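You operate a simulated robot arm through the tools that you are given. There is no shell and no other tool. Be economical: measure what you need, move in short steps, check, and stop when the job is done.

You are at the controls of a simulated two-armed robot. One attempt, no reset.

JOB
Wipe the large stand, add the bun, salt it, then cover it.
Fine: crumbs off with the orange cloth first, cloth back; one hand holds the stand while the bun goes on; two to five shakes of salt over the bun, none beside the stand; jar back. Set down upright: spice jar. What is to be rubbed or washed off counts as gone when no trace of it is left.
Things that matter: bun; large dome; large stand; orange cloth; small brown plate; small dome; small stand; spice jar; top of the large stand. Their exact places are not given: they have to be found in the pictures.

The check looks at the end state, three seconds after you hand in, the way a careful person would. Anything else that was tipped, shoved, dropped, spilled or broken makes it a failure. A push-on lid holds only when it is set on centred and level and pressed home; a screw cap is set on level and turned clockwise until tight. Flat cloth is picked up by pressing the open fingertips on it (5 to 10 N) and closing them slowly along it; thin cloth reads only 2 to 8 mm in the jaws.

ROBOT AND FRAMES
Two 7-joint arms with two-finger grippers on one trunk, on a base that drives. Base frame: it is fixed to the floor where the robot stands at the start and does not move with it; the origin is under the middle of the robot, x ahead of it, y to its left, z up; the surface under the hand at the start is at about z = 900. Units: mm, rad, N and s.
The left shoulder is at the start at [25, 212, 1231], the right one opposite. With the tool pointing down near the work surface each hand reaches from about 160 to 760 mm from the robot's upright axis, wherever it stands, measured 20 degrees to its own side. Places, roughly: orange cloth (11x7x3 cm) [500, -100, 900]; top of the large stand [500, 100, 1000]. Payload 2.2 kg a hand.
The tool frame of a hand sits at the grasp point between the pads (the TCP): z along the fingers, y along the line on which they close. The tips reach 19 mm beyond it. The gripper opens to 116 mm. The gripper's body begins 70 mm behind the TCP.
Orientation is that of the tool frame in the base frame, as [roll, pitch, yaw] about the fixed x, y, z axes, in that order (R = Rz(yaw) Ry(pitch) Rx(roll)). With the fingers straight down and closing along the base's y, the tool's x points along the base's -x, its y along +y and its z along -z.

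CONTROLS
- The arms move only by the tool apply_moves. It takes "left_targets", "right_targets" or both (then of equal length, played together; a hand with none holds still); each is a list of rows, each an object (a shift or turn left out is 0, a gripper value left out holds the last) with "angular": the turn, a rotation vector about the tool's x, y, z in rad, a list of three; "linear": the shift along the tool's x, y, z in mm, a list of three; "grip": the finger opening in mm, from 0 to 116. In form: [{"angular": [wx, wy, wz], "linear": [tx, ty, tz], "grip": grip}, ...]. A call has 1 to 20 rows; each row is the pose to reach, as a shift and turn from the pose commanded when the call began, along the tool's axes at that moment. Rows are played at 5 a second. More than 50 mm and 0.15 rad between two rows, or a gripper value outside its range, and nothing of the call is played. A pose out of reach is approached as far as the arm can. The call stops where the force on the tool passes 60 N (or 10 N more than at its start, if that is more) or the arm is blocked; 0.2 s more then pass. The fingers move at their own pace and stop on an object; they squeeze with about 28 N. The grip force told is the motor's: it shows also when the fingers shut on nothing. Time passes only in rows, and 0.2 s behind the last, so rows that repeat a pose let the fingers close. It gives the time, the measured TCP pose, the force on the tool (base axes), the opening and the grip force at its end, in the units of the frame above (readings bear some noise), with the torque about the TCP (base axes, N m) and any sound that the robot's microphone picked up.
- Cameras (640 x 400 px; columns grow to the right, rows downward): "scene" is now at [132.9, -10, 1425.7]; the picture's right is [-0.15, -0.99, -0.00], its down [-0.42, 0.07, -0.90] and it looks along [0.89, -0.14, -0.43] (base axes); focal length 214 px, centre (320, 200). "left" rides on the left gripper at [69, 15, -97] in its tool frame; the picture's right is [-0.21, 0.98, 0.00], its down [-0.76, -0.17, -0.63] and it looks along [-0.62, -0.13, 0.78] (tool axes); focal length 251 px, centre (320, 200). "right" rides on the right gripper at [69, -15, -97] in its tool frame; the picture's right is [0.21, 0.98, 0.00], its down [-0.76, 0.17, -0.63] and it looks along [-0.62, 0.14, 0.77] (tool axes); focal length 251 px, centre (320, 200).
- camera(camera): a new picture of that camera. The clock stands still meanwhile.
- move_column(by): slides the trunk up (or, below 0, down) by that many mm; the arms and the scene camera ride with it, the base frame stays. It gives what a move gives, with no picture.
- drive_base(legs): drives the robot by 1 to 6 legs, each [ahead, left, turn to the left] in mm, mm and rad, along the robot's own axes; the way and the turn of a leg run together, so that a leg with both is an arc; at most 1500 mm and 3.142 rad a leg. The arms and the cameras ride along, it lands a little off, and it stops where it bumps. It gives what a move gives.
- aim_head(pan, tilt): turns the head with the scene camera to pan (to the left, within 1.396 rad either way) and tilt (down, from -0.506 to 1.204), counted from straight ahead of the robot. It gives what a move gives.
- pixel_to_xyz(camera, pixels): for up to 12 pixels [column, row] of the newest picture of that camera ("zoom" is the newest enlarged one), the place [x, y, z] in the base frame of the surface seen there, good to about 2 mm, but the place of the scene camera against the robot may be out by one fixed shift of up to 18 mm in any direction. The clock stands still meanwhile.
- enlarge(camera, box): a new picture of the part [left, top, right, bottom] of that camera's present view, enlarged. The clock stands still meanwhile.
- hand_in(): hands the job in; it is judged then, once.

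Work in short steps. Measure before you move; look again where a grasp or a placing could have gone wrong, and mend it. You have 80 turns and 78 pictures in all, those below and enlarged ones among them. Open the grippers and draw the arms clear of the work before you hand the job in, unless the task says otherwise; then end with one line.

The tools are called after "Call:" as a command line: name --argument value ..., lists and objects as JSON in quotes. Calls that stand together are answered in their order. apply_moves: Moves the arms, as the interface text tells. Its arguments: {"type":"object","properties":{"left_targets":{"type":"array","items":{"type":"object","properties":{"angular":{"type":"array","items":{"type":"number"}},"linear":{"type":"array","items":{"type":"number"}},"grip":{"type":"number"}}}},"right_targets":{"type":"array","items":{"type":"object","properties":{"angular":{"type":"array","items":{"type":"number"}},"linear":{"type":"array","items":{"type":"number"}},"grip":{"type":"number"}}}}},"required":[]} The other tools are called the same way: move_column (by) slides the trunk up or down; drive_base (legs) drives the base; aim_head (pan, tilt) turns the head that bears the scene camera; camera (camera) takes a picture; pixel_to_xyz (camera, pixels) gives the place of the surface under pixels of a picture; enlarge (camera, box) takes an enlarged picture of a part of a camera's view; hand_in () hands the job in.

At the start:

```text
time_s: 0.0
left_position: [507.2, 198.3, 1379.5]
left_tool_rot: [3.139, 0.0, 3.141]
left_wrist_force: [0.0, -0.1, -0.3]
left_ft_torque: [0.04, 0.0, 0.0]
left_width: 116.1
left_grip_force: 0.1
right_position: [462.2, -115.5, 1368.1]
right_tool_rot: [3.136, 0.0, 3.14]
right_wrist_force: [-0.5, 0.0, -0.4]
right_ft_torque: [0.03, 0.02, 0.0]
right_width: 116.2
right_grip_force: 0.0
trunk travel left (down, up): [-375.0, 115.0]
robot x, y, heading: [-0.5, -3.0, 0.002]
head pan, tilt: [-0.155, 0.436]
```

scene: 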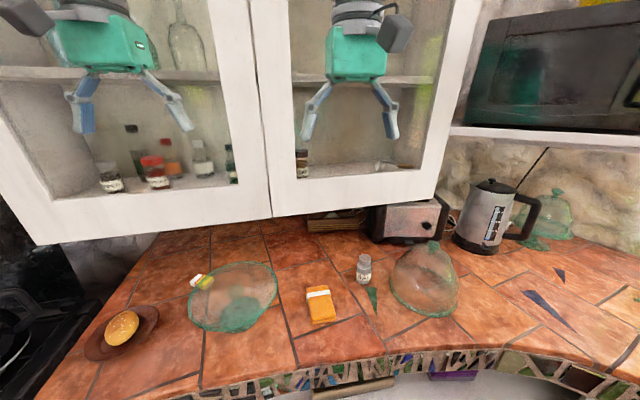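
right: 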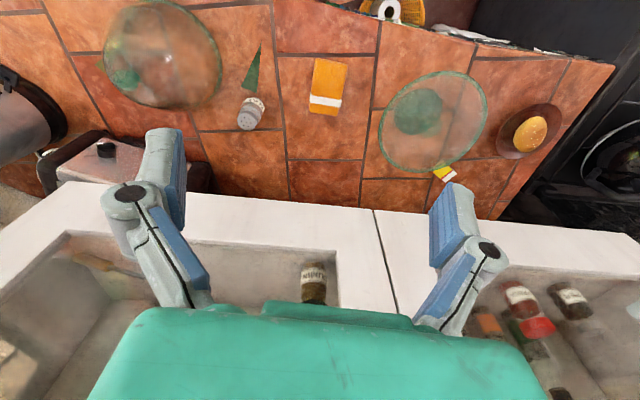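
left: 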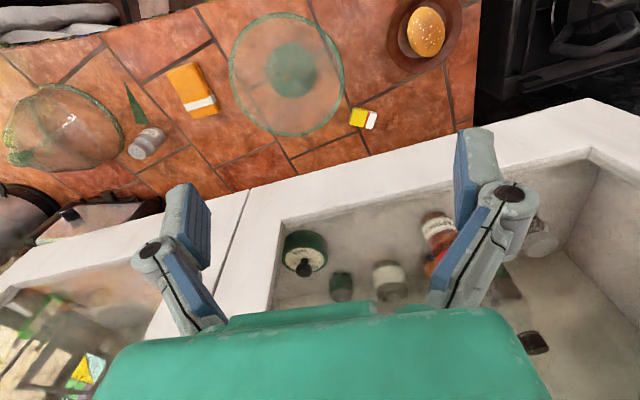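

The scene picture shows the large glass stand near (235,297), cloth at (320,303), salt jar at (364,268), large dome at (425,280), and bun on the plate at (120,328). I take closer views first.

Call:
enlarge --camera "scene" --box '[60, 200, 380, 400]'

Call:
enlarge --camera "scene" --box '[300, 180, 620, 380]'

Call:
pixel_to_xyz --camera "scene" --pixels '[[235, 268], [190, 305], [275, 295], [230, 330], [320, 310], [318, 290], [364, 262], [365, 280], [433, 243], [122, 326], [390, 290], [457, 290]]'

Call:
pixel_to_xyz --camera "left" --pixels '[[295, 70], [235, 70], [340, 75], [275, 15], [290, 133], [190, 85], [200, 105], [155, 135], [140, 152], [427, 30], [362, 118], [60, 120]]'

Call:
pixel_to_xyz --camera "right" --pixels '[[160, 50], [125, 75], [110, 45], [220, 60], [165, 107], [250, 115], [258, 102], [327, 85], [325, 102], [420, 110], [400, 170], [540, 130]]'

```text
2.00 times, centred on (220, 300) of scene
```

zoom: 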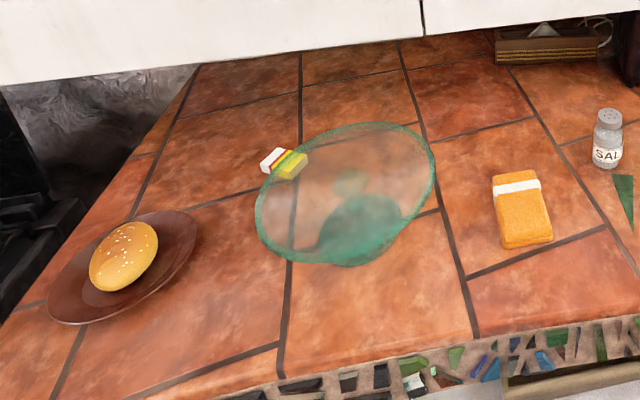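

```text
2.00 times, centred on (460, 280) of scene
```

zoom: 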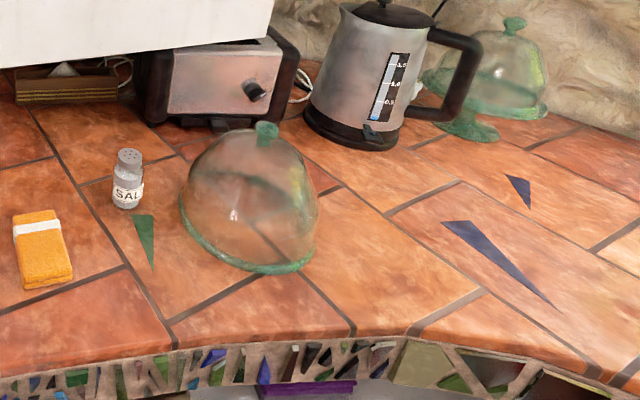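

```text
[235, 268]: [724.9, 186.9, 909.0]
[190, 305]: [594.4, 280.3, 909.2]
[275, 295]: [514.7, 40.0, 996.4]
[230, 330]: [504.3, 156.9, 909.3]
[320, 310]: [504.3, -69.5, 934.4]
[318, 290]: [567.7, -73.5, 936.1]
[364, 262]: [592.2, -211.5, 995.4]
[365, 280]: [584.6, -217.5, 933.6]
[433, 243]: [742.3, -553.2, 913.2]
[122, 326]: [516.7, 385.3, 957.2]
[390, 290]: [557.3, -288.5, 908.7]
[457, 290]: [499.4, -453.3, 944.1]
```

```text
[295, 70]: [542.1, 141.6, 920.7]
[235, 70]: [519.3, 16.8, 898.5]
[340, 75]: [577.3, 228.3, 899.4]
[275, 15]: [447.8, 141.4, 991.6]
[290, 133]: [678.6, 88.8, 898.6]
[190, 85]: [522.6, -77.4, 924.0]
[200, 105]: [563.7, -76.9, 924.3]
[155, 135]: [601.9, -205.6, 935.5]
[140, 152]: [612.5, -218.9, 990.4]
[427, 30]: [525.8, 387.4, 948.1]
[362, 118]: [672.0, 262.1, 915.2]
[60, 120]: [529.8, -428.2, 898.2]
```

```text
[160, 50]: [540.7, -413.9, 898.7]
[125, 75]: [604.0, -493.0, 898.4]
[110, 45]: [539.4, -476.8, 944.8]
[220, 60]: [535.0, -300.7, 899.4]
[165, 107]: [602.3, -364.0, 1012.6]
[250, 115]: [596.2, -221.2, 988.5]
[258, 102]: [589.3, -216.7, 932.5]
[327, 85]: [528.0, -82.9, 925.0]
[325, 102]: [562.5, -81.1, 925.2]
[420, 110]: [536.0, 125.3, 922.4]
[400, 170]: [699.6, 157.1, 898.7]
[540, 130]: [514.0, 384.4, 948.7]
```

The scene camera reads about 10 mm high compared with the hand cameras, and glass reads through. Next I measure the cabinets' face and look closely at the stand and dome with the hand cameras.

Call:
pixel_to_xyz --camera "left" --pixels '[[300, 190], [250, 230], [500, 125], [560, 110], [300, 255]]'

Call:
pixel_to_xyz --camera "right" --pixels '[[330, 205], [60, 190], [330, 235], [120, 150], [20, 110], [445, 172]]'

Call:
enlarge --camera "left" --box '[200, 0, 480, 175]'

Call:
enlarge --camera "right" --box '[60, 0, 380, 200]'

```text
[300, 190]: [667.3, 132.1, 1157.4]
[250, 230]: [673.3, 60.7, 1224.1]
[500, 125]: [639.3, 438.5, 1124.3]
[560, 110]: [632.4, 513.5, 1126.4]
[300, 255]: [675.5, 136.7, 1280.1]
```

```text
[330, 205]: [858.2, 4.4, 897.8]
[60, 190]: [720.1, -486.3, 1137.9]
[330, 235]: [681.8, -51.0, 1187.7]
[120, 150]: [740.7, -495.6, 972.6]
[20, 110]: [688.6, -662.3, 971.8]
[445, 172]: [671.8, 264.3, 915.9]
```

```text
2.29 times, centred on (340, 88) of left
```

zoom: 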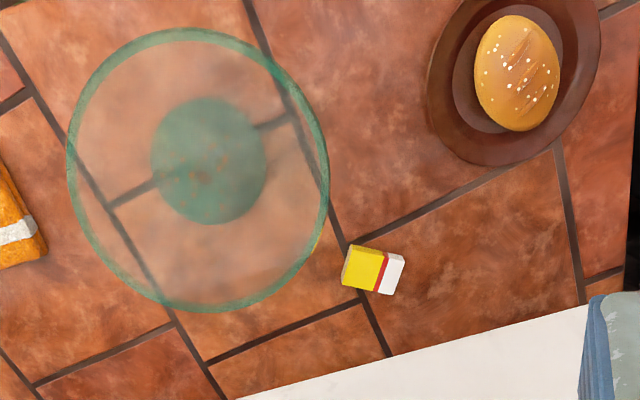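

```text
2.00 times, centred on (220, 100) of right
```

zoom: 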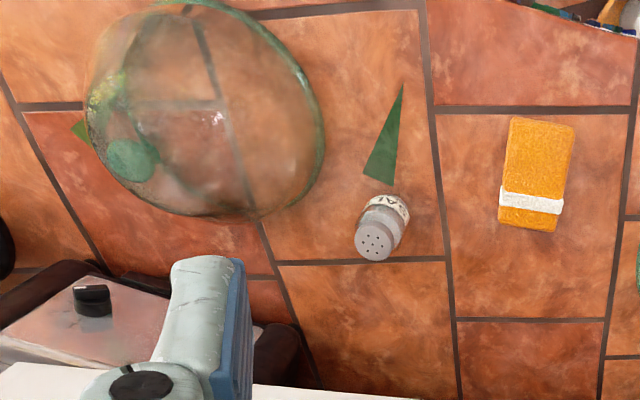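

Cabinet front is at x ≈ 640–680, with its bottom at z ≈ 1130. I move both hands back and down for closer views of the stand (left) and the large dome (right).

Call:
apply_moves --left_targets '[{"linear": [25, -4, 17]}, {"linear": [50, -8, 34]}, {"linear": [75, -12, 51]}, {"linear": [100, -16, 68]}, {"linear": [125, -20, 85]}, {"linear": [150, -24, 102]}, {"linear": [175, -28, 119]}, {"linear": [190, -28, 130]}]' --right_targets '[{"linear": [14, -38, 12]}, {"linear": [28, -76, 24]}, {"linear": [42, -114, 36]}, {"linear": [56, -152, 49]}, {"linear": [70, -190, 61]}, {"linear": [84, -228, 73]}, {"linear": [98, -266, 86]}, {"linear": [112, -305, 98]}]'

Call:
camera --camera "left"

Call:
camera --camera "right"

```text
time_s: 1.8
left_position: [311.9, 169.1, 1250.3]
left_tool_rot: [3.134, 0.004, 3.141]
left_wrist_force: [0.4, -0.2, 0.2]
left_ft_torque: [0.03, 0.0, 0.0]
left_width: 116.1
left_grip_force: 0.1
right_position: [345.0, -422.7, 1268.2]
right_tool_rot: [3.134, 0.002, 3.141]
right_wrist_force: [-0.7, -0.9, 0.6]
right_ft_torque: [0.06, -0.03, 0.01]
right_width: 116.2
right_grip_force: 0.1
trunk travel left (down, up): [-375.0, 115.0]
robot x, y, heading: [0.6, -1.1, 0.0]
head pan, tilt: [-0.155, 0.436]
```

```text
70 pictures are left
```

left: 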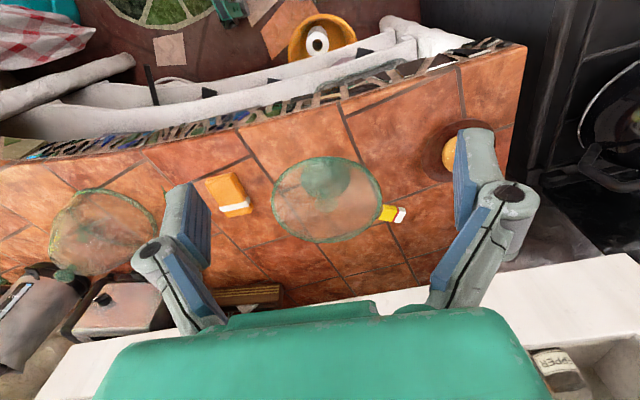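

```text
69 pictures are left
```

right: 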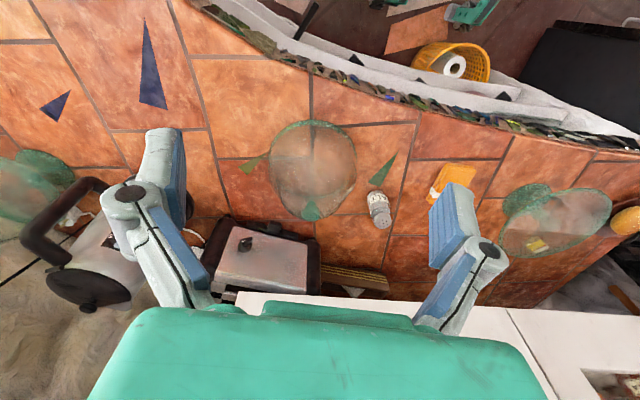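

Both targets are in view: stand rim at (327,200), dome at (313,170). I enlarge both.

Call:
enlarge --camera "left" --box '[240, 140, 416, 250]'

Call:
pixel_to_xyz --camera "zoom" --pixels '[[120, 215], [130, 290], [300, 365], [440, 335], [505, 250], [500, 180], [430, 90], [300, 65], [190, 100], [310, 180], [330, 220], [360, 260]]'

Call:
enlarge --camera "right" --box '[232, 110, 408, 235]'

Call:
pixel_to_xyz --camera "right" --pixels '[[270, 165], [354, 165], [310, 121], [311, 209], [305, 205], [316, 214], [312, 214], [381, 218], [380, 200], [285, 140], [340, 135], [313, 150]]'

```text
3.64 times, centred on (328, 195) of left
```

zoom: 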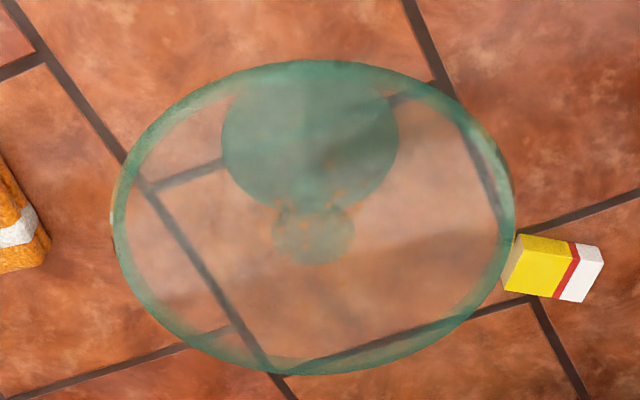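

```text
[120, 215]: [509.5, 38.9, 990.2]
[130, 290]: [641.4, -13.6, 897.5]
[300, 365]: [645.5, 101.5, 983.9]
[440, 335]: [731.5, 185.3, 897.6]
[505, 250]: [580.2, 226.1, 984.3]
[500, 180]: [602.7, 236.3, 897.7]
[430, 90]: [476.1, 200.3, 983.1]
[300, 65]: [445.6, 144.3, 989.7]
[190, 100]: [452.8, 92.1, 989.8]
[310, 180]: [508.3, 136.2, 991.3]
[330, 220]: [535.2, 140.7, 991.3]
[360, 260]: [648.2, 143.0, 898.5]
```

```text
3.20 times, centred on (320, 172) of right
```

zoom: 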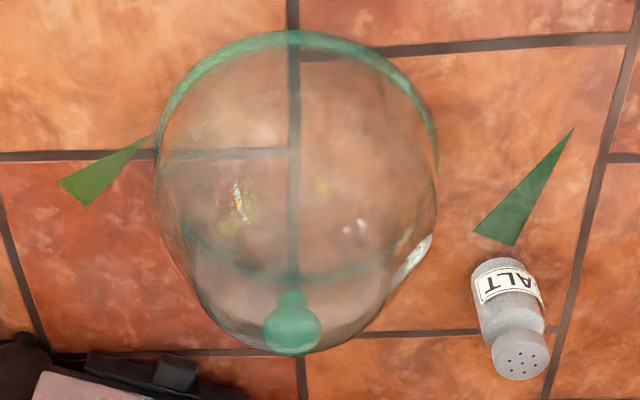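

```text
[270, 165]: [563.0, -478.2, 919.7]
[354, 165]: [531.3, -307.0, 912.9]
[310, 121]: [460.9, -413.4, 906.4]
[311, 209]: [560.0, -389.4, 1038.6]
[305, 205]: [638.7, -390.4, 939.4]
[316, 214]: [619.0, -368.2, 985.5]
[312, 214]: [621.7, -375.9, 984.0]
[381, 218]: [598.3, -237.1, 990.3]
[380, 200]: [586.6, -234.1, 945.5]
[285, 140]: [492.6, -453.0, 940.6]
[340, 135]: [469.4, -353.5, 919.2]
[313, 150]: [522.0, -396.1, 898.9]
```

The stand's rim points give centre ≈ (545,130), radius ≈ 102 and top z ≈ 990, with crumb specks near its middle. The dome is at ≈ (550,-393). I bring the right hand near the cloth to measure it.

Call:
apply_moves --right_targets '[{"linear": [2, 45, 10]}, {"linear": [4, 90, 20]}, {"linear": [6, 135, 30]}, {"linear": [8, 180, 40]}, {"linear": [10, 225, 50]}, {"linear": [12, 270, 60]}, {"linear": [15, 313, 68]}]'

Call:
enlarge --camera "right" --box '[180, 100, 420, 250]'

```text
time_s: 3.4
left_position: [313.5, 182.4, 1249.1]
left_tool_rot: [-3.139, 0.001, 3.141]
left_wrist_force: [0.3, 0.8, -0.7]
left_ft_torque: [0.01, 0.01, -0.01]
left_width: 116.1
left_grip_force: 0.1
right_position: [331.2, -97.6, 1203.4]
right_tool_rot: [-3.138, 0.003, 3.139]
right_wrist_force: [0.2, -0.5, 0.2]
right_ft_torque: [-0.02, 0.0, 0.01]
right_width: 116.0
right_grip_force: 0.1
trunk travel left (down, up): [-375.0, 115.0]
robot x, y, heading: [-0.0, -1.1, 0.001]
head pan, tilt: [-0.155, 0.436]
```

```text
2.67 times, centred on (300, 175) of right
```

zoom: 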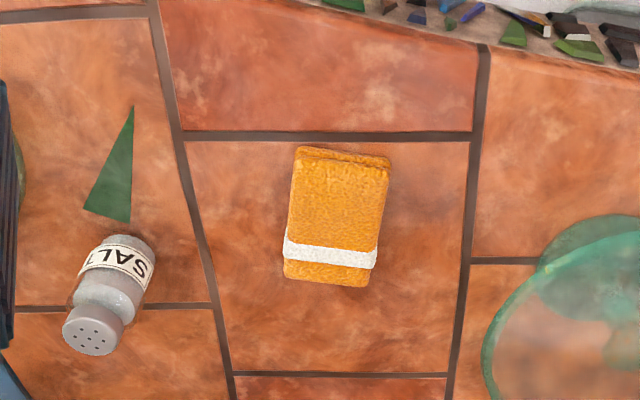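

Cloth corners in the zoom are near (296,158), (388,168), (375,270) and (284,275); salt jar at (105,300). Measuring them.

Call:
pixel_to_xyz --camera "zoom" --pixels '[[300, 162], [386, 170], [372, 280], [288, 273], [335, 215], [330, 252], [92, 330], [70, 335], [115, 335], [135, 270], [118, 245], [120, 155]]'

Call:
apply_moves --right_targets '[{"linear": [0, 0, 0]}]'

```text
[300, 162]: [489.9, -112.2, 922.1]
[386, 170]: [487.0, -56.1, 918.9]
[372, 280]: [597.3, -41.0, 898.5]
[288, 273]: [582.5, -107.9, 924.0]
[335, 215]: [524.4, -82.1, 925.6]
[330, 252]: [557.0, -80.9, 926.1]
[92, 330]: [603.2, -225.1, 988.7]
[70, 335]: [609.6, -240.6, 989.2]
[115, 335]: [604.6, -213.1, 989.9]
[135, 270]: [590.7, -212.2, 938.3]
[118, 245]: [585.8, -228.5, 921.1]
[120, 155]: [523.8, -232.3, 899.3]
```

```text
time_s: 3.8
left_position: [313.8, 166.8, 1252.5]
left_tool_rot: [3.134, 0.001, 3.14]
left_wrist_force: [-0.2, 1.5, 0.8]
left_ft_torque: [0.02, -0.01, -0.02]
left_width: 116.1
left_grip_force: 0.1
right_position: [330.7, -113.8, 1202.9]
right_tool_rot: [3.134, 0.003, 3.141]
right_wrist_force: [-0.3, 0.1, 0.5]
right_ft_torque: [0.03, 0.0, 0.03]
right_width: 116.0
right_grip_force: 0.0
trunk travel left (down, up): [-375.0, 115.0]
robot x, y, heading: [1.5, -0.4, -0.004]
head pan, tilt: [-0.155, 0.436]
```

Cloth centre is ≈ (537,-82), about 57 wide (y), 105 long (x), top 925. I bring the right hand above it.

Call:
apply_moves --right_targets '[{"linear": [-30, 5, 28]}, {"linear": [-60, 10, 56]}, {"linear": [-90, 15, 84]}, {"linear": [-120, 20, 112]}, {"linear": [-150, 25, 140]}, {"linear": [-180, 30, 168]}, {"linear": [-206, 32, 193]}, {"linear": [-206, 32, 193]}]'

Call:
camera --camera "right"

```text
time_s: 5.6
left_position: [311.9, 169.3, 1252.7]
left_tool_rot: [3.136, 0.003, 3.139]
left_wrist_force: [-0.3, 0.0, -0.9]
left_ft_torque: [0.01, -0.02, -0.03]
left_width: 115.8
left_grip_force: 0.0
right_position: [535.8, -76.0, 1012.0]
right_tool_rot: [3.137, 0.003, 3.14]
right_wrist_force: [0.1, -0.6, -0.3]
right_ft_torque: [0.04, -0.03, 0.02]
right_width: 115.9
right_grip_force: 0.0
trunk travel left (down, up): [-375.0, 115.0]
robot x, y, heading: [-1.1, -5.4, -0.0]
head pan, tilt: [-0.155, 0.436]
```

```text
65 pictures are left
```

right: 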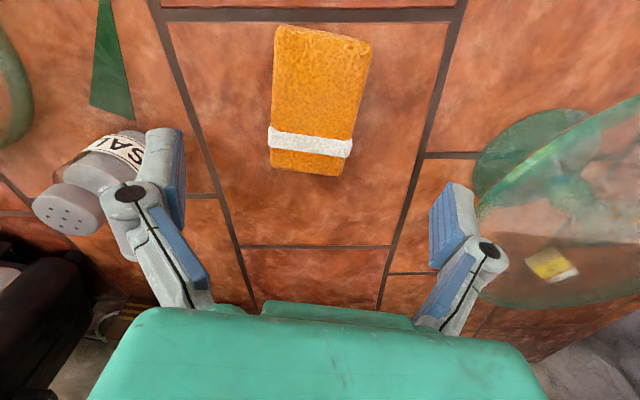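

The hand is at (536,-76,1012) with the cloth between the fingers' columns; clearances to jar and stand are over 35 mm. I descend to z ≈ 928 and close.

Call:
apply_moves --right_targets '[{"linear": [0, -5, 28]}, {"linear": [0, -5, 56]}, {"linear": [0, -5, 84]}, {"linear": [0, -5, 84], "grip": 60}, {"linear": [0, -5, 84], "grip": 40}, {"linear": [0, -5, 84], "grip": 30}, {"linear": [0, -5, 84], "grip": 30}]'

Call:
camera --camera "right"

```text
time_s: 7.2
left_position: [313.6, 176.4, 1248.8]
left_tool_rot: [3.141, 0.002, 3.141]
left_wrist_force: [-0.3, 0.1, -0.5]
left_ft_torque: [0.0, 0.02, 0.01]
left_width: 116.3
left_grip_force: 0.1
right_position: [537.8, -74.2, 926.9]
right_tool_rot: [3.14, 0.004, 3.14]
right_wrist_force: [-0.4, 0.3, -0.4]
right_ft_torque: [0.0, 0.0, 0.01]
right_width: 64.5
right_grip_force: 28.3
trunk travel left (down, up): [-375.0, 115.0]
robot x, y, heading: [-2.5, 1.3, 0.004]
head pan, tilt: [-0.155, 0.436]
```

```text
64 pictures are left
```

right: 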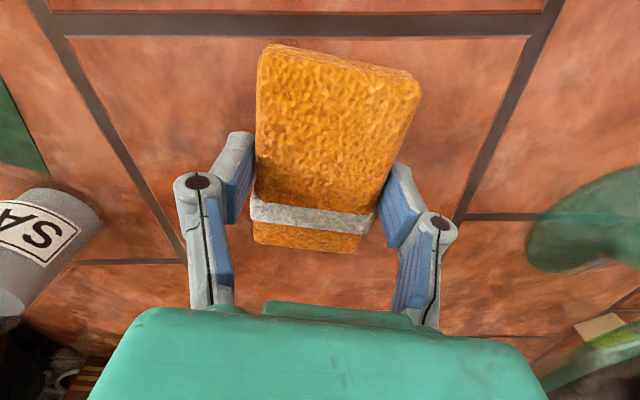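

Cloth is gripped (width 64.5, 28 N). I lift it straight up and at the same time bring the left camera nearer the stand top to see the crumbs.

Call:
apply_moves --right_targets '[{"linear": [0, 0, -30]}, {"linear": [0, 0, -60]}, {"linear": [0, 0, -90]}, {"linear": [0, 0, -120]}, {"linear": [0, 0, -140]}]' --left_targets '[{"linear": [-16, 0, 24]}, {"linear": [-32, 0, 48]}, {"linear": [-48, 0, 72]}, {"linear": [-64, 0, 96]}, {"linear": [-78, 0, 120]}]'

Call:
enlarge --camera "left" --box '[180, 80, 500, 280]'

Call:
camera --camera "right"

```text
time_s: 8.4
left_position: [394.9, 174.5, 1130.7]
left_tool_rot: [3.139, 0.003, 3.141]
left_wrist_force: [-0.3, -0.2, 0.3]
left_ft_torque: [-0.04, 0.02, 0.04]
left_width: 115.7
left_grip_force: 0.1
right_position: [537.5, -76.2, 1066.4]
right_tool_rot: [3.14, 0.001, 3.14]
right_wrist_force: [-0.3, -0.2, -0.3]
right_ft_torque: [-0.01, -0.01, -0.01]
right_width: 30.1
right_grip_force: 0.2
trunk travel left (down, up): [-375.0, 115.0]
robot x, y, heading: [0.0, 0.6, 0.001]
head pan, tilt: [-0.155, 0.436]
```

```text
2.00 times, centred on (340, 180) of left
```

zoom: 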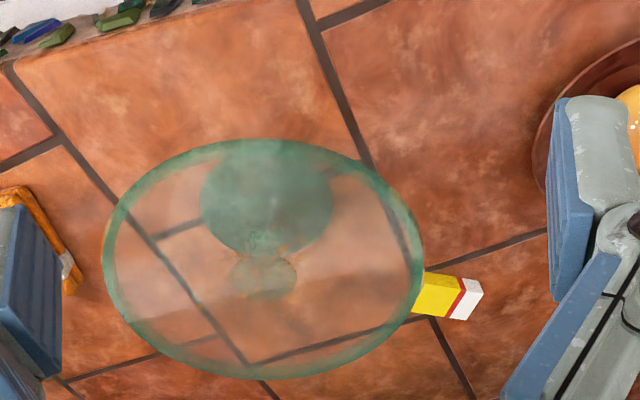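

```text
62 pictures are left
```

right: 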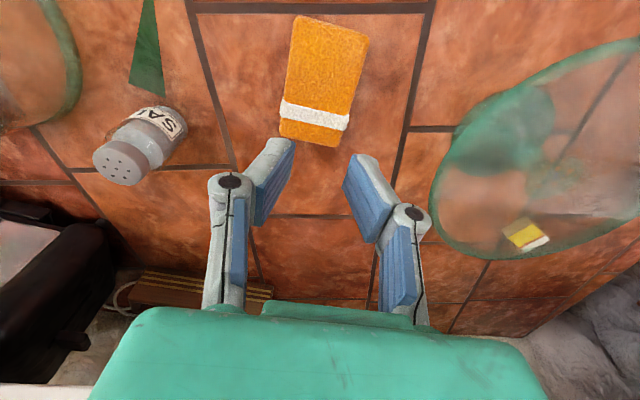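

The cloth slipped out (width 30, cloth still on the counter at (325,80)). The grip was too shallow, so I measure it again before regrasping deeper.

Call:
pixel_to_xyz --camera "right" --pixels '[[296, 18], [365, 40], [330, 143], [281, 128], [322, 80], [283, 122], [337, 138], [355, 85], [290, 65], [312, 116]]'

Call:
enlarge --camera "right" --box '[250, 0, 410, 160]'

```text
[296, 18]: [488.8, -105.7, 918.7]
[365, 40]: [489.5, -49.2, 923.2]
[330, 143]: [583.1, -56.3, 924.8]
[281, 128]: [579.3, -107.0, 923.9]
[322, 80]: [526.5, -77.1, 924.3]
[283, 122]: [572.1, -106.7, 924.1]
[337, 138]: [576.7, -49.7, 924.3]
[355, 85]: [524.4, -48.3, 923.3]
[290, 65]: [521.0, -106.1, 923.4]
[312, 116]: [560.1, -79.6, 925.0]
```

```text
2.50 times, centred on (330, 80) of right
```

zoom: 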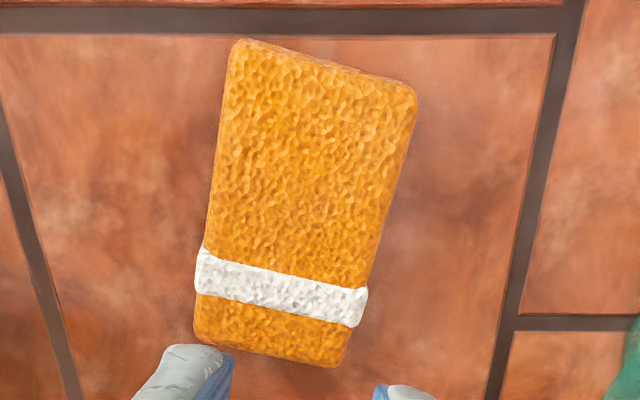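

The cloth is now square to the axes, centre (536,-78), 60 wide. I reopen, descend to z ≈ 919, squeeze fully, then lift slowly by 10 mm and check.

Call:
apply_moves --right_targets '[{"linear": [0, -2, 0], "grip": 116}, {"linear": [0, -2, 35]}, {"linear": [0, -2, 70]}, {"linear": [0, -2, 105]}, {"linear": [0, -2, 130]}, {"linear": [0, -2, 147]}, {"linear": [0, -2, 147], "grip": 50}, {"linear": [0, -2, 147], "grip": 20}, {"linear": [0, -2, 147], "grip": 0}, {"linear": [0, -2, 147], "grip": 0}, {"linear": [0, -2, 147], "grip": 0}]'

Call:
apply_moves --right_targets '[{"linear": [0, 0, -3]}, {"linear": [0, 0, -6]}, {"linear": [0, 0, -10]}, {"linear": [0, 0, -15]}, {"linear": [0, 0, -20]}]'

Call:
camera --camera "right"

```text
time_s: 10.8
left_position: [393.5, 175.1, 1130.9]
left_tool_rot: [3.14, 0.002, 3.141]
left_wrist_force: [-0.1, -0.5, 0.2]
left_ft_torque: [-0.01, -0.01, 0.01]
left_width: 116.1
left_grip_force: 0.0
right_position: [539.0, -77.0, 921.0]
right_tool_rot: [3.141, 0.004, 3.141]
right_wrist_force: [1.1, 0.3, -0.4]
right_ft_torque: [-0.02, 0.0, -0.02]
right_width: 64.0
right_grip_force: 28.0
trunk travel left (down, up): [-375.0, 115.0]
robot x, y, heading: [1.0, -1.6, -0.003]
head pan, tilt: [-0.155, 0.436]
```

```text
time_s: 12.0
left_position: [391.4, 174.9, 1130.4]
left_tool_rot: [3.139, 0.002, 3.142]
left_wrist_force: [0.6, -0.3, 0.3]
left_ft_torque: [-0.02, -0.03, 0.01]
left_width: 116.0
left_grip_force: 0.1
right_position: [538.2, -77.3, 939.8]
right_tool_rot: [3.14, 0.003, 3.138]
right_wrist_force: [0.4, 0.1, -0.4]
right_ft_torque: [0.0, 0.0, 0.05]
right_width: 64.0
right_grip_force: 28.2
trunk travel left (down, up): [-375.0, 115.0]
robot x, y, heading: [2.6, -0.4, -0.001]
head pan, tilt: [-0.155, 0.436]
```

```text
60 pictures are left
```

right: 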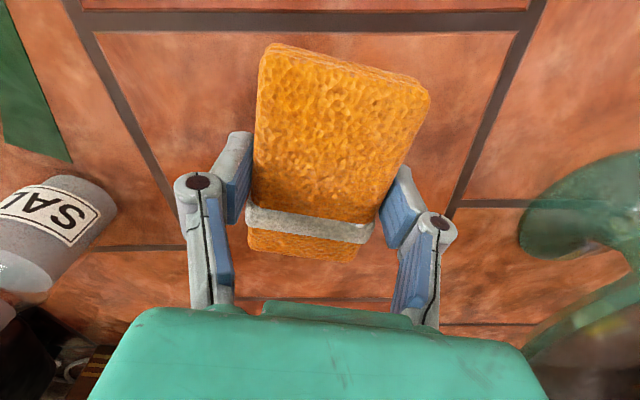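

The cloth holds. I lift slowly to z ≈ 1060 while moving the left hand aside to the left.

Call:
apply_moves --right_targets '[{"linear": [0, 0, -15]}, {"linear": [0, 0, -30]}, {"linear": [0, 0, -45]}, {"linear": [0, 0, -60]}, {"linear": [0, 0, -75]}, {"linear": [0, 0, -90]}, {"linear": [0, 0, -105]}, {"linear": [0, 0, -120]}]' --left_targets '[{"linear": [10, 25, -8]}, {"linear": [20, 50, -16]}, {"linear": [30, 75, -24]}, {"linear": [40, 100, -32]}, {"linear": [50, 125, -40]}, {"linear": [60, 150, -50]}, {"linear": [70, 175, -60]}, {"linear": [80, 190, -70]}]'

Call:
apply_moves --right_targets '[{"linear": [0, 20, 0]}, {"linear": [0, 40, 0]}, {"linear": [0, 60, 0]}, {"linear": [0, 80, 0]}, {"linear": [0, 100, 0]}, {"linear": [0, 120, 0]}, {"linear": [0, 140, 0]}, {"linear": [0, 160, 0]}, {"linear": [0, 180, 0]}, {"linear": [0, 200, 0]}, {"linear": [0, 207, 0]}, {"linear": [0, 207, 0]}]'

Call:
camera --camera "right"

Call:
camera --camera "scene"

```text
time_s: 13.8
left_position: [310.6, 363.6, 1201.6]
left_tool_rot: [3.138, 0.004, 3.142]
left_wrist_force: [0.4, -0.4, -0.2]
left_ft_torque: [0.01, -0.04, 0.02]
left_width: 116.2
left_grip_force: 0.1
right_position: [537.1, -78.4, 1061.0]
right_tool_rot: [3.14, 0.005, 3.14]
right_wrist_force: [0.1, -0.5, -1.0]
right_ft_torque: [0.0, -0.02, 0.01]
right_width: 64.0
right_grip_force: 27.7
trunk travel left (down, up): [-375.0, 115.0]
robot x, y, heading: [-3.0, -2.3, 0.007]
head pan, tilt: [-0.155, 0.436]
```

```text
time_s: 16.4
left_position: [311.9, 365.0, 1200.9]
left_tool_rot: [3.141, 0.001, 3.14]
left_wrist_force: [0.6, -0.1, -0.2]
left_ft_torque: [-0.01, 0.03, -0.01]
left_width: 116.0
left_grip_force: 0.1
right_position: [539.1, 128.7, 1059.7]
right_tool_rot: [-3.14, 0.002, 3.141]
right_wrist_force: [-0.2, -0.5, -0.6]
right_ft_torque: [0.01, 0.01, 0.0]
right_width: 64.0
right_grip_force: 27.8
trunk travel left (down, up): [-375.0, 115.0]
robot x, y, heading: [1.3, -2.6, 0.002]
head pan, tilt: [-0.155, 0.436]
```

```text
59 pictures are left
```

right: 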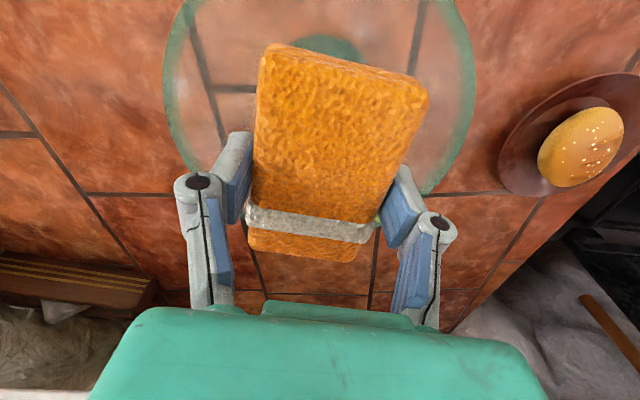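

```text
58 pictures are left
```

scene: 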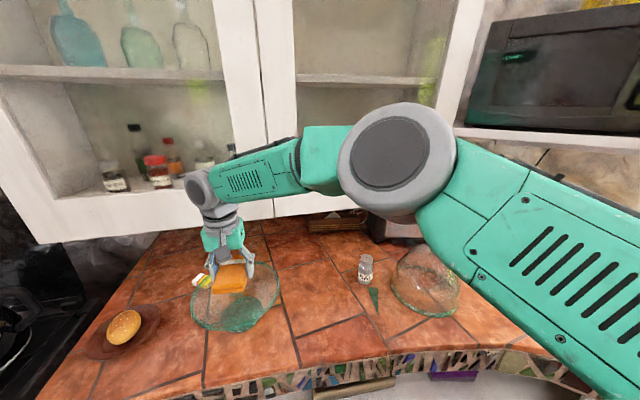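

Cloth is centred over the stand at (539,129,1060). I lower to just above the plate, then creep to contact.

Call:
apply_moves --right_targets '[{"linear": [0, 0, 14]}, {"linear": [0, 0, 28]}, {"linear": [0, 0, 40]}, {"linear": [0, 0, 42]}]'

Call:
apply_moves --right_targets '[{"linear": [0, 0, 2]}, {"linear": [0, 0, 4]}, {"linear": [0, 0, 5]}, {"linear": [0, 0, 6]}]'

```text
time_s: 17.4
left_position: [311.7, 365.0, 1201.0]
left_tool_rot: [3.139, 0.002, 3.14]
left_wrist_force: [-0.8, 0.5, -0.2]
left_ft_torque: [0.01, 0.04, 0.01]
left_width: 115.9
left_grip_force: 0.0
right_position: [538.5, 129.3, 1017.8]
right_tool_rot: [3.141, 0.002, 3.14]
right_wrist_force: [0.3, -0.2, 0.4]
right_ft_torque: [0.02, 0.0, 0.02]
right_width: 64.0
right_grip_force: 27.8
trunk travel left (down, up): [-375.0, 115.0]
robot x, y, heading: [2.1, -4.8, -0.001]
head pan, tilt: [-0.155, 0.436]
```

```text
time_s: 18.4
left_position: [312.3, 364.2, 1200.1]
left_tool_rot: [3.14, 0.001, 3.141]
left_wrist_force: [0.7, 0.1, 0.1]
left_ft_torque: [0.0, 0.02, -0.03]
left_width: 116.2
left_grip_force: 0.2
right_position: [539.8, 128.5, 1012.3]
right_tool_rot: [3.139, 0.003, 3.14]
right_wrist_force: [-0.1, 0.7, -0.4]
right_ft_torque: [0.0, 0.02, -0.01]
right_width: 63.9
right_grip_force: 28.3
trunk travel left (down, up): [-375.0, 115.0]
robot x, y, heading: [-0.9, 1.6, 0.002]
head pan, tilt: [-0.155, 0.436]
```

No contact at z 1012; I creep further.

Call:
apply_moves --right_targets '[{"linear": [0, 0, 1]}, {"linear": [0, 0, 2]}, {"linear": [0, 0, 3]}]'

Call:
enlarge --camera "right" --box '[120, 0, 520, 260]'

```text
time_s: 19.2
left_position: [310.4, 362.3, 1201.6]
left_tool_rot: [3.139, 0.002, 3.14]
left_wrist_force: [-0.3, -1.1, -0.7]
left_ft_torque: [-0.01, 0.0, 0.0]
left_width: 115.9
left_grip_force: 0.0
right_position: [539.2, 128.3, 1012.0]
right_tool_rot: [3.137, 0.006, 3.136]
right_wrist_force: [2.6, -0.2, 17.9]
right_ft_torque: [-0.27, 0.51, 0.04]
right_width: 64.2
right_grip_force: 27.9
trunk travel left (down, up): [-375.0, 115.0]
robot x, y, heading: [-0.5, 3.5, 0.001]
head pan, tilt: [-0.155, 0.436]
```

```text
1.54 times, centred on (320, 130) of right
```

zoom: 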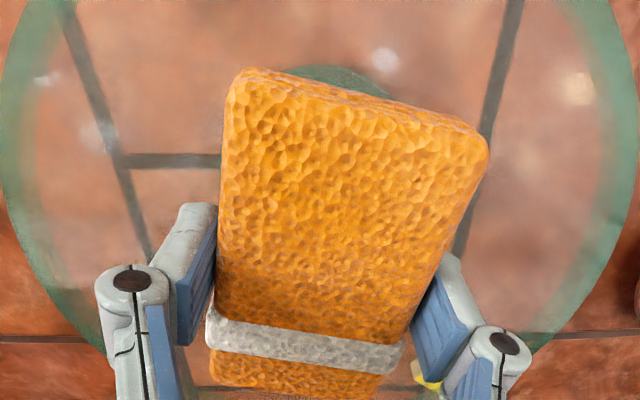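

Contact at z ≈ 1012 with 18 N. I ease off about 1.8 mm to roughly 7 N and do a first small stroke in y.

Call:
apply_moves --right_targets '[{"linear": [0, 0, -1.8]}, {"linear": [0, 8, -1.8]}, {"linear": [0, 16, -1.8]}, {"linear": [0, 24, -1.8]}]'

Call:
camera --camera "scene"

```text
time_s: 20.2
left_position: [310.4, 363.9, 1200.3]
left_tool_rot: [3.14, 0.005, 3.14]
left_wrist_force: [-0.5, 0.1, 0.5]
left_ft_torque: [0.03, -0.02, 0.03]
left_width: 116.0
left_grip_force: 0.0
right_position: [538.6, 153.3, 1011.6]
right_tool_rot: [3.139, 0.003, 3.138]
right_wrist_force: [-0.5, -4.7, 13.4]
right_ft_torque: [-0.15, -0.12, -0.06]
right_width: 64.0
right_grip_force: 28.1
trunk travel left (down, up): [-375.0, 115.0]
robot x, y, heading: [-2.2, -2.9, 0.005]
head pan, tilt: [-0.155, 0.436]
```

```text
56 pictures are left
```

scene: 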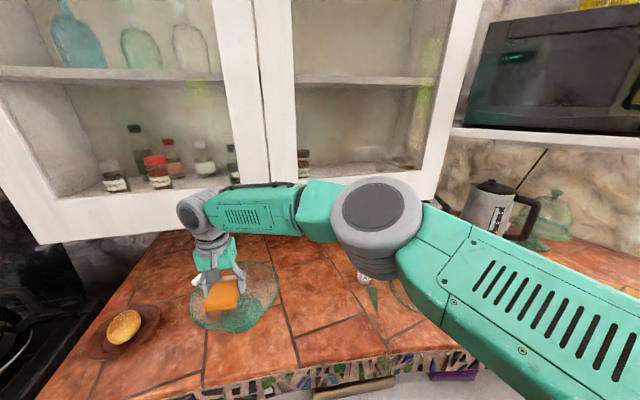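

The stand has not moved (rim still at 188–278). I run a raster of strokes with slightly less pressure.

Call:
apply_moves --right_targets '[{"linear": [0, 8, -0.7]}, {"linear": [0, -6, -0.7]}, {"linear": [0, -20, -0.7]}, {"linear": [0, -34, -0.7]}, {"linear": [0, -48, -0.7]}, {"linear": [0, -58, -0.7]}, {"linear": [-12, -58, -0.7]}, {"linear": [-18, -50, -0.7]}, {"linear": [-18, -36, -0.7]}, {"linear": [-18, -22, -0.7]}, {"linear": [-18, -8, -0.7]}, {"linear": [-18, 6, -0.7]}, {"linear": [-4, 6, -0.7]}, {"linear": [10, 6, -0.7]}, {"linear": [18, -2, -0.7]}, {"linear": [18, -16, -0.7]}, {"linear": [18, -30, -0.7]}, {"linear": [18, -44, -0.7]}, {"linear": [18, -56, -0.7]}, {"linear": [10, -44, -0.7]}]'

Call:
apply_moves --right_targets '[{"linear": [-12, 8, 0]}, {"linear": [-24, 20, 0]}, {"linear": [-10, 26, 0]}, {"linear": [4, 26, 0]}, {"linear": [6, 38, 0]}, {"linear": [-8, 42, 0]}, {"linear": [-22, 44, 0]}, {"linear": [-10, 30, 0]}, {"linear": [-10, 20, -10]}, {"linear": [-10, 20, -30]}, {"linear": [-10, 20, -55]}]'

```text
time_s: 24.4
left_position: [313.2, 365.8, 1199.9]
left_tool_rot: [3.141, 0.003, 3.14]
left_wrist_force: [-0.7, 0.0, -0.4]
left_ft_torque: [0.02, 0.02, 0.0]
left_width: 116.2
left_grip_force: 0.1
right_position: [529.4, 108.2, 1012.5]
right_tool_rot: [3.139, 0.003, 3.14]
right_wrist_force: [0.0, -1.2, 1.5]
right_ft_torque: [0.05, 0.15, 0.07]
right_width: 63.9
right_grip_force: 27.9
right hand out of reach, approached as far as the arm can: row 12
trunk travel left (down, up): [-375.0, 115.0]
robot x, y, heading: [-0.0, -1.3, 0.001]
head pan, tilt: [-0.155, 0.436]
```

```text
time_s: 26.8
left_position: [311.3, 366.0, 1200.5]
left_tool_rot: [-3.14, 0.002, 3.14]
left_wrist_force: [-0.4, -0.2, -0.4]
left_ft_torque: [-0.01, 0.01, -0.01]
left_width: 115.8
left_grip_force: 0.1
right_position: [538.9, 130.8, 1065.0]
right_tool_rot: [3.141, 0.003, 3.141]
right_wrist_force: [0.4, 0.0, -0.5]
right_ft_torque: [-0.01, -0.01, 0.04]
right_width: 64.0
right_grip_force: 27.9
right hand out of reach, approached as far as the arm can: row 7
trunk travel left (down, up): [-375.0, 115.0]
robot x, y, heading: [-1.8, 1.1, -0.003]
head pan, tilt: [-0.155, 0.436]
```

I move the cloth back to above its place and bring the left camera close over the stand to check for crumbs.

Call:
apply_moves --right_targets '[{"linear": [0, -20, 0]}, {"linear": [0, -40, 0]}, {"linear": [0, -60, 0]}, {"linear": [0, -80, 0]}, {"linear": [0, -100, 0]}, {"linear": [0, -120, 0]}, {"linear": [0, -140, 0]}, {"linear": [0, -160, 0]}, {"linear": [0, -180, 0]}, {"linear": [0, -200, 0]}, {"linear": [0, -207, 0]}, {"linear": [0, -207, 0]}]' --left_targets '[{"linear": [0, 0, 0]}, {"linear": [0, 0, 0]}, {"linear": [0, 0, 0]}, {"linear": [0, 0, 0]}, {"linear": [-20, -31, 10]}, {"linear": [-40, -62, 20]}, {"linear": [-60, -93, 30]}, {"linear": [-80, -124, 50]}, {"linear": [-100, -155, 70]}, {"linear": [-119, -185, 90]}, {"linear": [-119, -185, 115]}, {"linear": [-119, -185, 115]}]'

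Call:
enlarge --camera "left" --box '[200, 80, 440, 280]'

Call:
camera --camera "left"

```text
time_s: 29.4
left_position: [430.2, 178.9, 1085.1]
left_tool_rot: [3.138, 0.001, 3.141]
left_wrist_force: [-0.1, -0.7, 0.0]
left_ft_torque: [-0.04, 0.02, 0.03]
left_width: 116.1
left_grip_force: 0.0
right_position: [537.7, -79.4, 1066.8]
right_tool_rot: [3.139, 0.004, 3.14]
right_wrist_force: [0.0, -1.2, -0.4]
right_ft_torque: [0.01, -0.04, -0.01]
right_width: 64.1
right_grip_force: 27.9
trunk travel left (down, up): [-375.0, 115.0]
robot x, y, heading: [-2.3, -3.2, 0.0]
head pan, tilt: [-0.155, 0.436]
```

```text
2.00 times, centred on (320, 180) of left
```

zoom: 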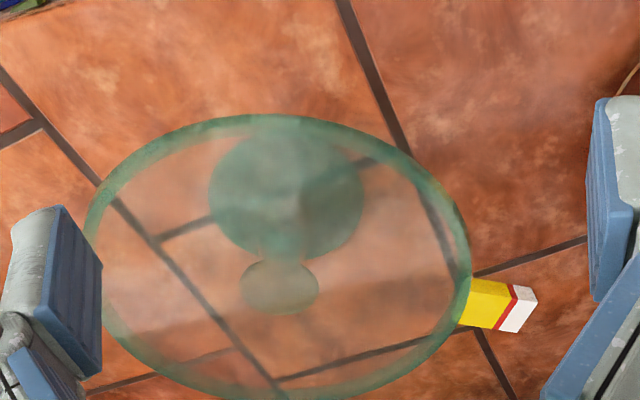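

```text
54 pictures are left
```

left: 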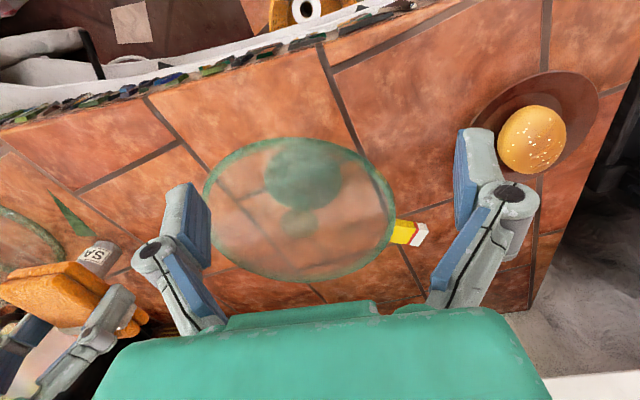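

The specks near the stem top at (300,222) seem gone; I zoom harder to be sure.

Call:
enlarge --camera "left" --box '[240, 130, 370, 210]'

Call:
enlarge --camera "left" --box '[240, 195, 370, 275]'

```text
4.92 times, centred on (305, 170) of left
```

zoom: 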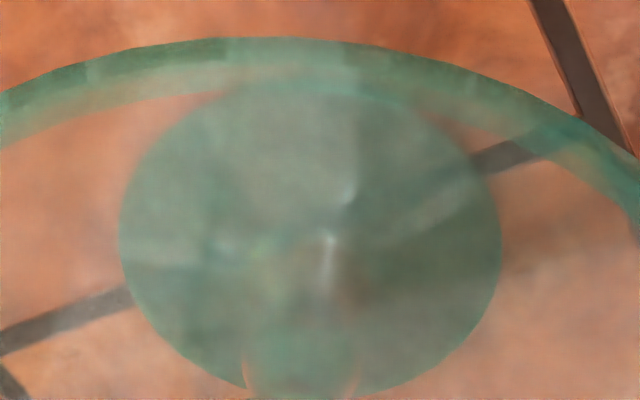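

```text
4.92 times, centred on (305, 235) of left
```

zoom: 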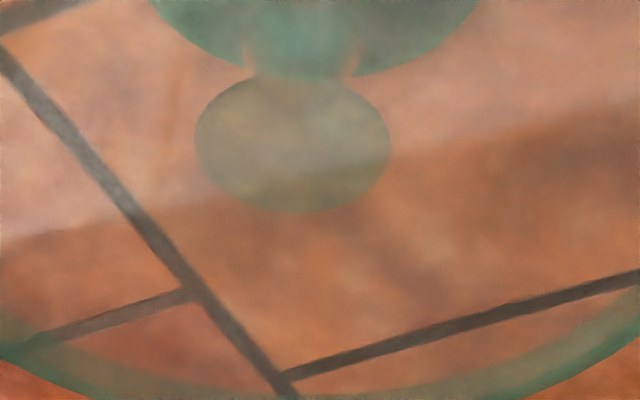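

The plate is clean. I lower the cloth back onto its original place and release it.

Call:
apply_moves --right_targets '[{"linear": [0, -3, 25]}, {"linear": [0, -3, 50]}, {"linear": [0, -3, 75]}, {"linear": [0, -3, 100]}, {"linear": [0, -3, 120]}, {"linear": [0, -3, 135]}, {"linear": [0, -3, 141]}, {"linear": [0, -3, 145]}, {"linear": [0, -3, 145]}]'

```text
time_s: 31.4
left_position: [429.9, 179.2, 1084.9]
left_tool_rot: [3.139, 0.002, 3.141]
left_wrist_force: [0.4, 0.1, 0.3]
left_ft_torque: [-0.02, 0.02, -0.02]
left_width: 115.9
left_grip_force: 0.1
right_position: [538.2, -81.2, 922.0]
right_tool_rot: [3.14, 0.003, 3.139]
right_wrist_force: [0.0, 1.1, -0.2]
right_ft_torque: [0.0, 0.0, -0.01]
right_width: 64.0
right_grip_force: 27.8
trunk travel left (down, up): [-375.0, 115.0]
robot x, y, heading: [-2.3, -0.3, -0.005]
head pan, tilt: [-0.155, 0.436]
```

Cloth is at the counter. I open, rise, and measure the bun and plate from the newest left picture (bun at (532,140)).

Call:
apply_moves --right_targets '[{"grip": 90}, {"grip": 116}, {"linear": [0, 0, -20]}, {"linear": [0, 0, -60]}, {"linear": [0, 0, -100]}, {"linear": [0, 0, -140]}, {"linear": [0, 0, -140]}]'

Call:
pixel_to_xyz --camera "left" --pixels '[[532, 140], [532, 105], [534, 172], [500, 140], [565, 140], [595, 110], [535, 75], [480, 125], [412, 232]]'

Call:
camera --camera "right"

```text
time_s: 33.0
left_position: [429.2, 179.1, 1085.3]
left_tool_rot: [3.14, 0.002, 3.141]
left_wrist_force: [0.5, 0.3, 0.2]
left_ft_torque: [0.01, 0.02, 0.0]
left_width: 116.1
left_grip_force: 0.0
right_position: [539.6, -81.5, 1060.6]
right_tool_rot: [3.14, 0.002, 3.14]
right_wrist_force: [-1.1, -0.2, 0.6]
right_ft_torque: [0.01, 0.0, 0.01]
right_width: 116.2
right_grip_force: 0.0
trunk travel left (down, up): [-375.0, 115.0]
robot x, y, heading: [0.1, -1.1, -0.0]
head pan, tilt: [-0.155, 0.436]
```

```text
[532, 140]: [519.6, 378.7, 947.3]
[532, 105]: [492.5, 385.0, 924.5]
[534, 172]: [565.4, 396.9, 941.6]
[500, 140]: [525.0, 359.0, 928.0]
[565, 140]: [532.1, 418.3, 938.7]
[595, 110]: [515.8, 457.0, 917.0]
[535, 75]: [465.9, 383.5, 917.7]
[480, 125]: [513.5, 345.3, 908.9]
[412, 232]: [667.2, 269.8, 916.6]
```

```text
51 pictures are left
```

right: 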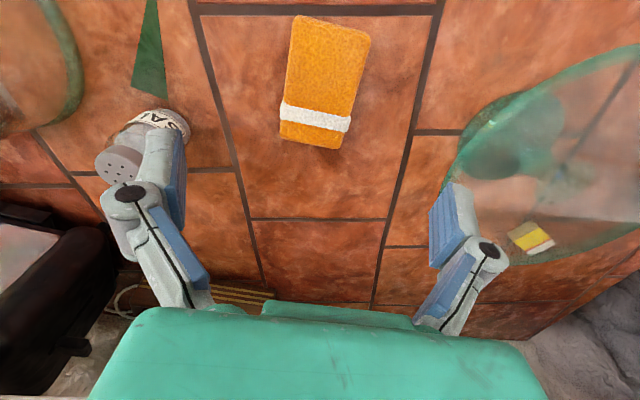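

Bun centre ≈ (528,388), about 70 wide, top ≈ 948; cloth sits back in place at (323,80). I now bring the left hand above the bun while the right hand backs off and pitches to horizontal to get ready to hold the stand's rim.

Call:
apply_moves --right_targets '[{"linear": [14, -6, -9], "angular": [0, -0.14, 0]}, {"linear": [28, -12, -18], "angular": [0, -0.28, 0]}, {"linear": [42, -18, -27], "angular": [0, -0.42, 0]}, {"linear": [56, -24, -36], "angular": [0, -0.56, 0]}, {"linear": [70, -30, -45], "angular": [0, -0.7, 0]}, {"linear": [84, -36, -54], "angular": [0, -0.84, 0]}, {"linear": [98, -42, -63], "angular": [0, -0.98, 0]}, {"linear": [112, -48, -72], "angular": [0, -1.12, 0]}, {"linear": [126, -54, -81], "angular": [0, -1.26, 0]}, {"linear": [140, -60, -90], "angular": [0, -1.4, 0]}, {"linear": [150, -66, -95], "angular": [0, -1.54, 0]}, {"linear": [150, -66, -95], "angular": [0, -1.57, 0]}]' --left_targets '[{"linear": [0, 20, 0]}, {"linear": [0, 40, 0]}, {"linear": [-10, 60, 0]}, {"linear": [-20, 80, 0]}, {"linear": [-30, 100, 0]}, {"linear": [-40, 120, 0]}, {"linear": [-55, 140, 5]}, {"linear": [-70, 160, 10]}, {"linear": [-85, 180, 20]}, {"linear": [-95, 200, 30]}, {"linear": [-99, 209, 40]}, {"linear": [-99, 209, 45]}]'

Call:
camera --camera "scene"

Call:
camera --camera "left"

```text
time_s: 35.8
left_position: [526.1, 387.2, 1044.1]
left_tool_rot: [3.137, 0.007, 3.14]
left_wrist_force: [0.5, 0.0, -0.7]
left_ft_torque: [-0.04, 0.02, 0.01]
left_width: 116.1
left_grip_force: 0.0
right_position: [430.6, -130.8, 1163.9]
right_tool_rot: [1.263, 1.48, 1.202]
right_wrist_force: [-0.2, 0.6, 0.3]
right_ft_torque: [0.0, 0.02, 0.03]
right_width: 116.0
right_grip_force: 0.0
right hand out of reach, approached as far as the arm can: row 5, 8, 9, 10, 11, 12
trunk travel left (down, up): [-375.0, 115.0]
robot x, y, heading: [-0.3, -4.5, 0.0]
head pan, tilt: [-0.155, 0.436]
stopped in row 12 (right hand): the arm was blocked; the commanded pose is now the measured one
```

```text
50 pictures are left
```

scene: 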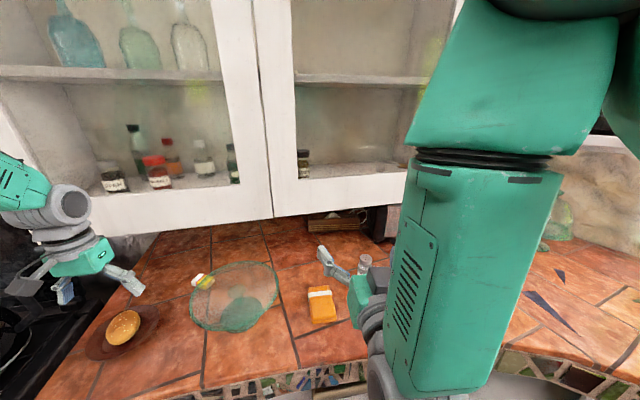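

```text
49 pictures are left
```

left: 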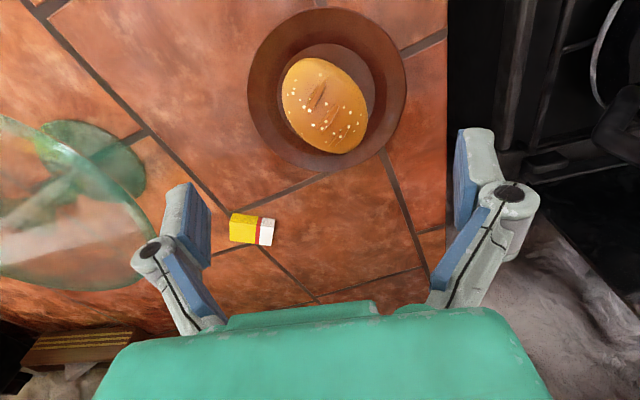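

The right hand is now horizontal, pointing forward at (430,-131,1164). I test a roll of +1.5 rad about the tool axis so that the fingers close vertically.

Call:
apply_moves --right_targets '[{"angular": [0, 0, 0.14]}, {"angular": [0, 0, 0.28]}, {"angular": [0, 0, 0.42]}, {"angular": [0, 0, 0.56]}, {"angular": [0, 0, 0.7]}, {"angular": [0, 0, 0.84]}, {"angular": [0, 0, 0.98]}, {"angular": [0, 0, 1.12]}, {"angular": [0, 0, 1.26]}, {"angular": [0, 0, 1.4]}, {"angular": [0, 0, 1.54]}]'

Call:
camera --camera "scene"

```text
time_s: 38.2
left_position: [526.2, 387.2, 1042.4]
left_tool_rot: [3.139, 0.005, 3.141]
left_wrist_force: [-0.2, 0.2, 0.2]
left_ft_torque: [-0.02, 0.01, 0.02]
left_width: 116.1
left_grip_force: 0.1
right_position: [433.3, -127.6, 1161.4]
right_tool_rot: [1.543, -0.055, 1.515]
right_wrist_force: [-0.9, -0.3, 0.8]
right_ft_torque: [-0.01, -0.01, 0.01]
right_width: 116.2
right_grip_force: 0.1
right hand out of reach, approached as far as the arm can: row 1, 2, 3, 4, 5, 6, 7, 8, 9, 10, 11
trunk travel left (down, up): [-375.0, 115.0]
robot x, y, heading: [-0.7, 0.3, -0.001]
head pan, tilt: [-0.155, 0.436]
```

```text
48 pictures are left
```

scene: 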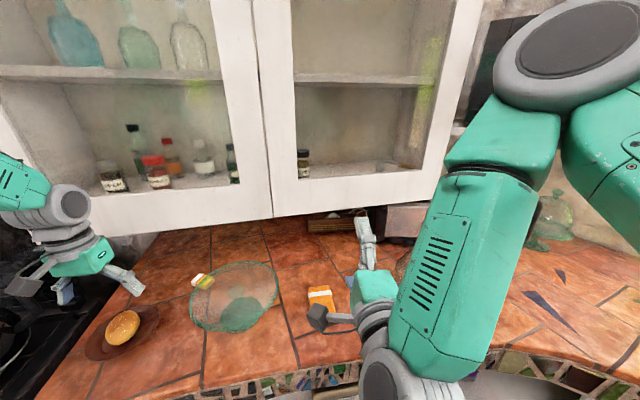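

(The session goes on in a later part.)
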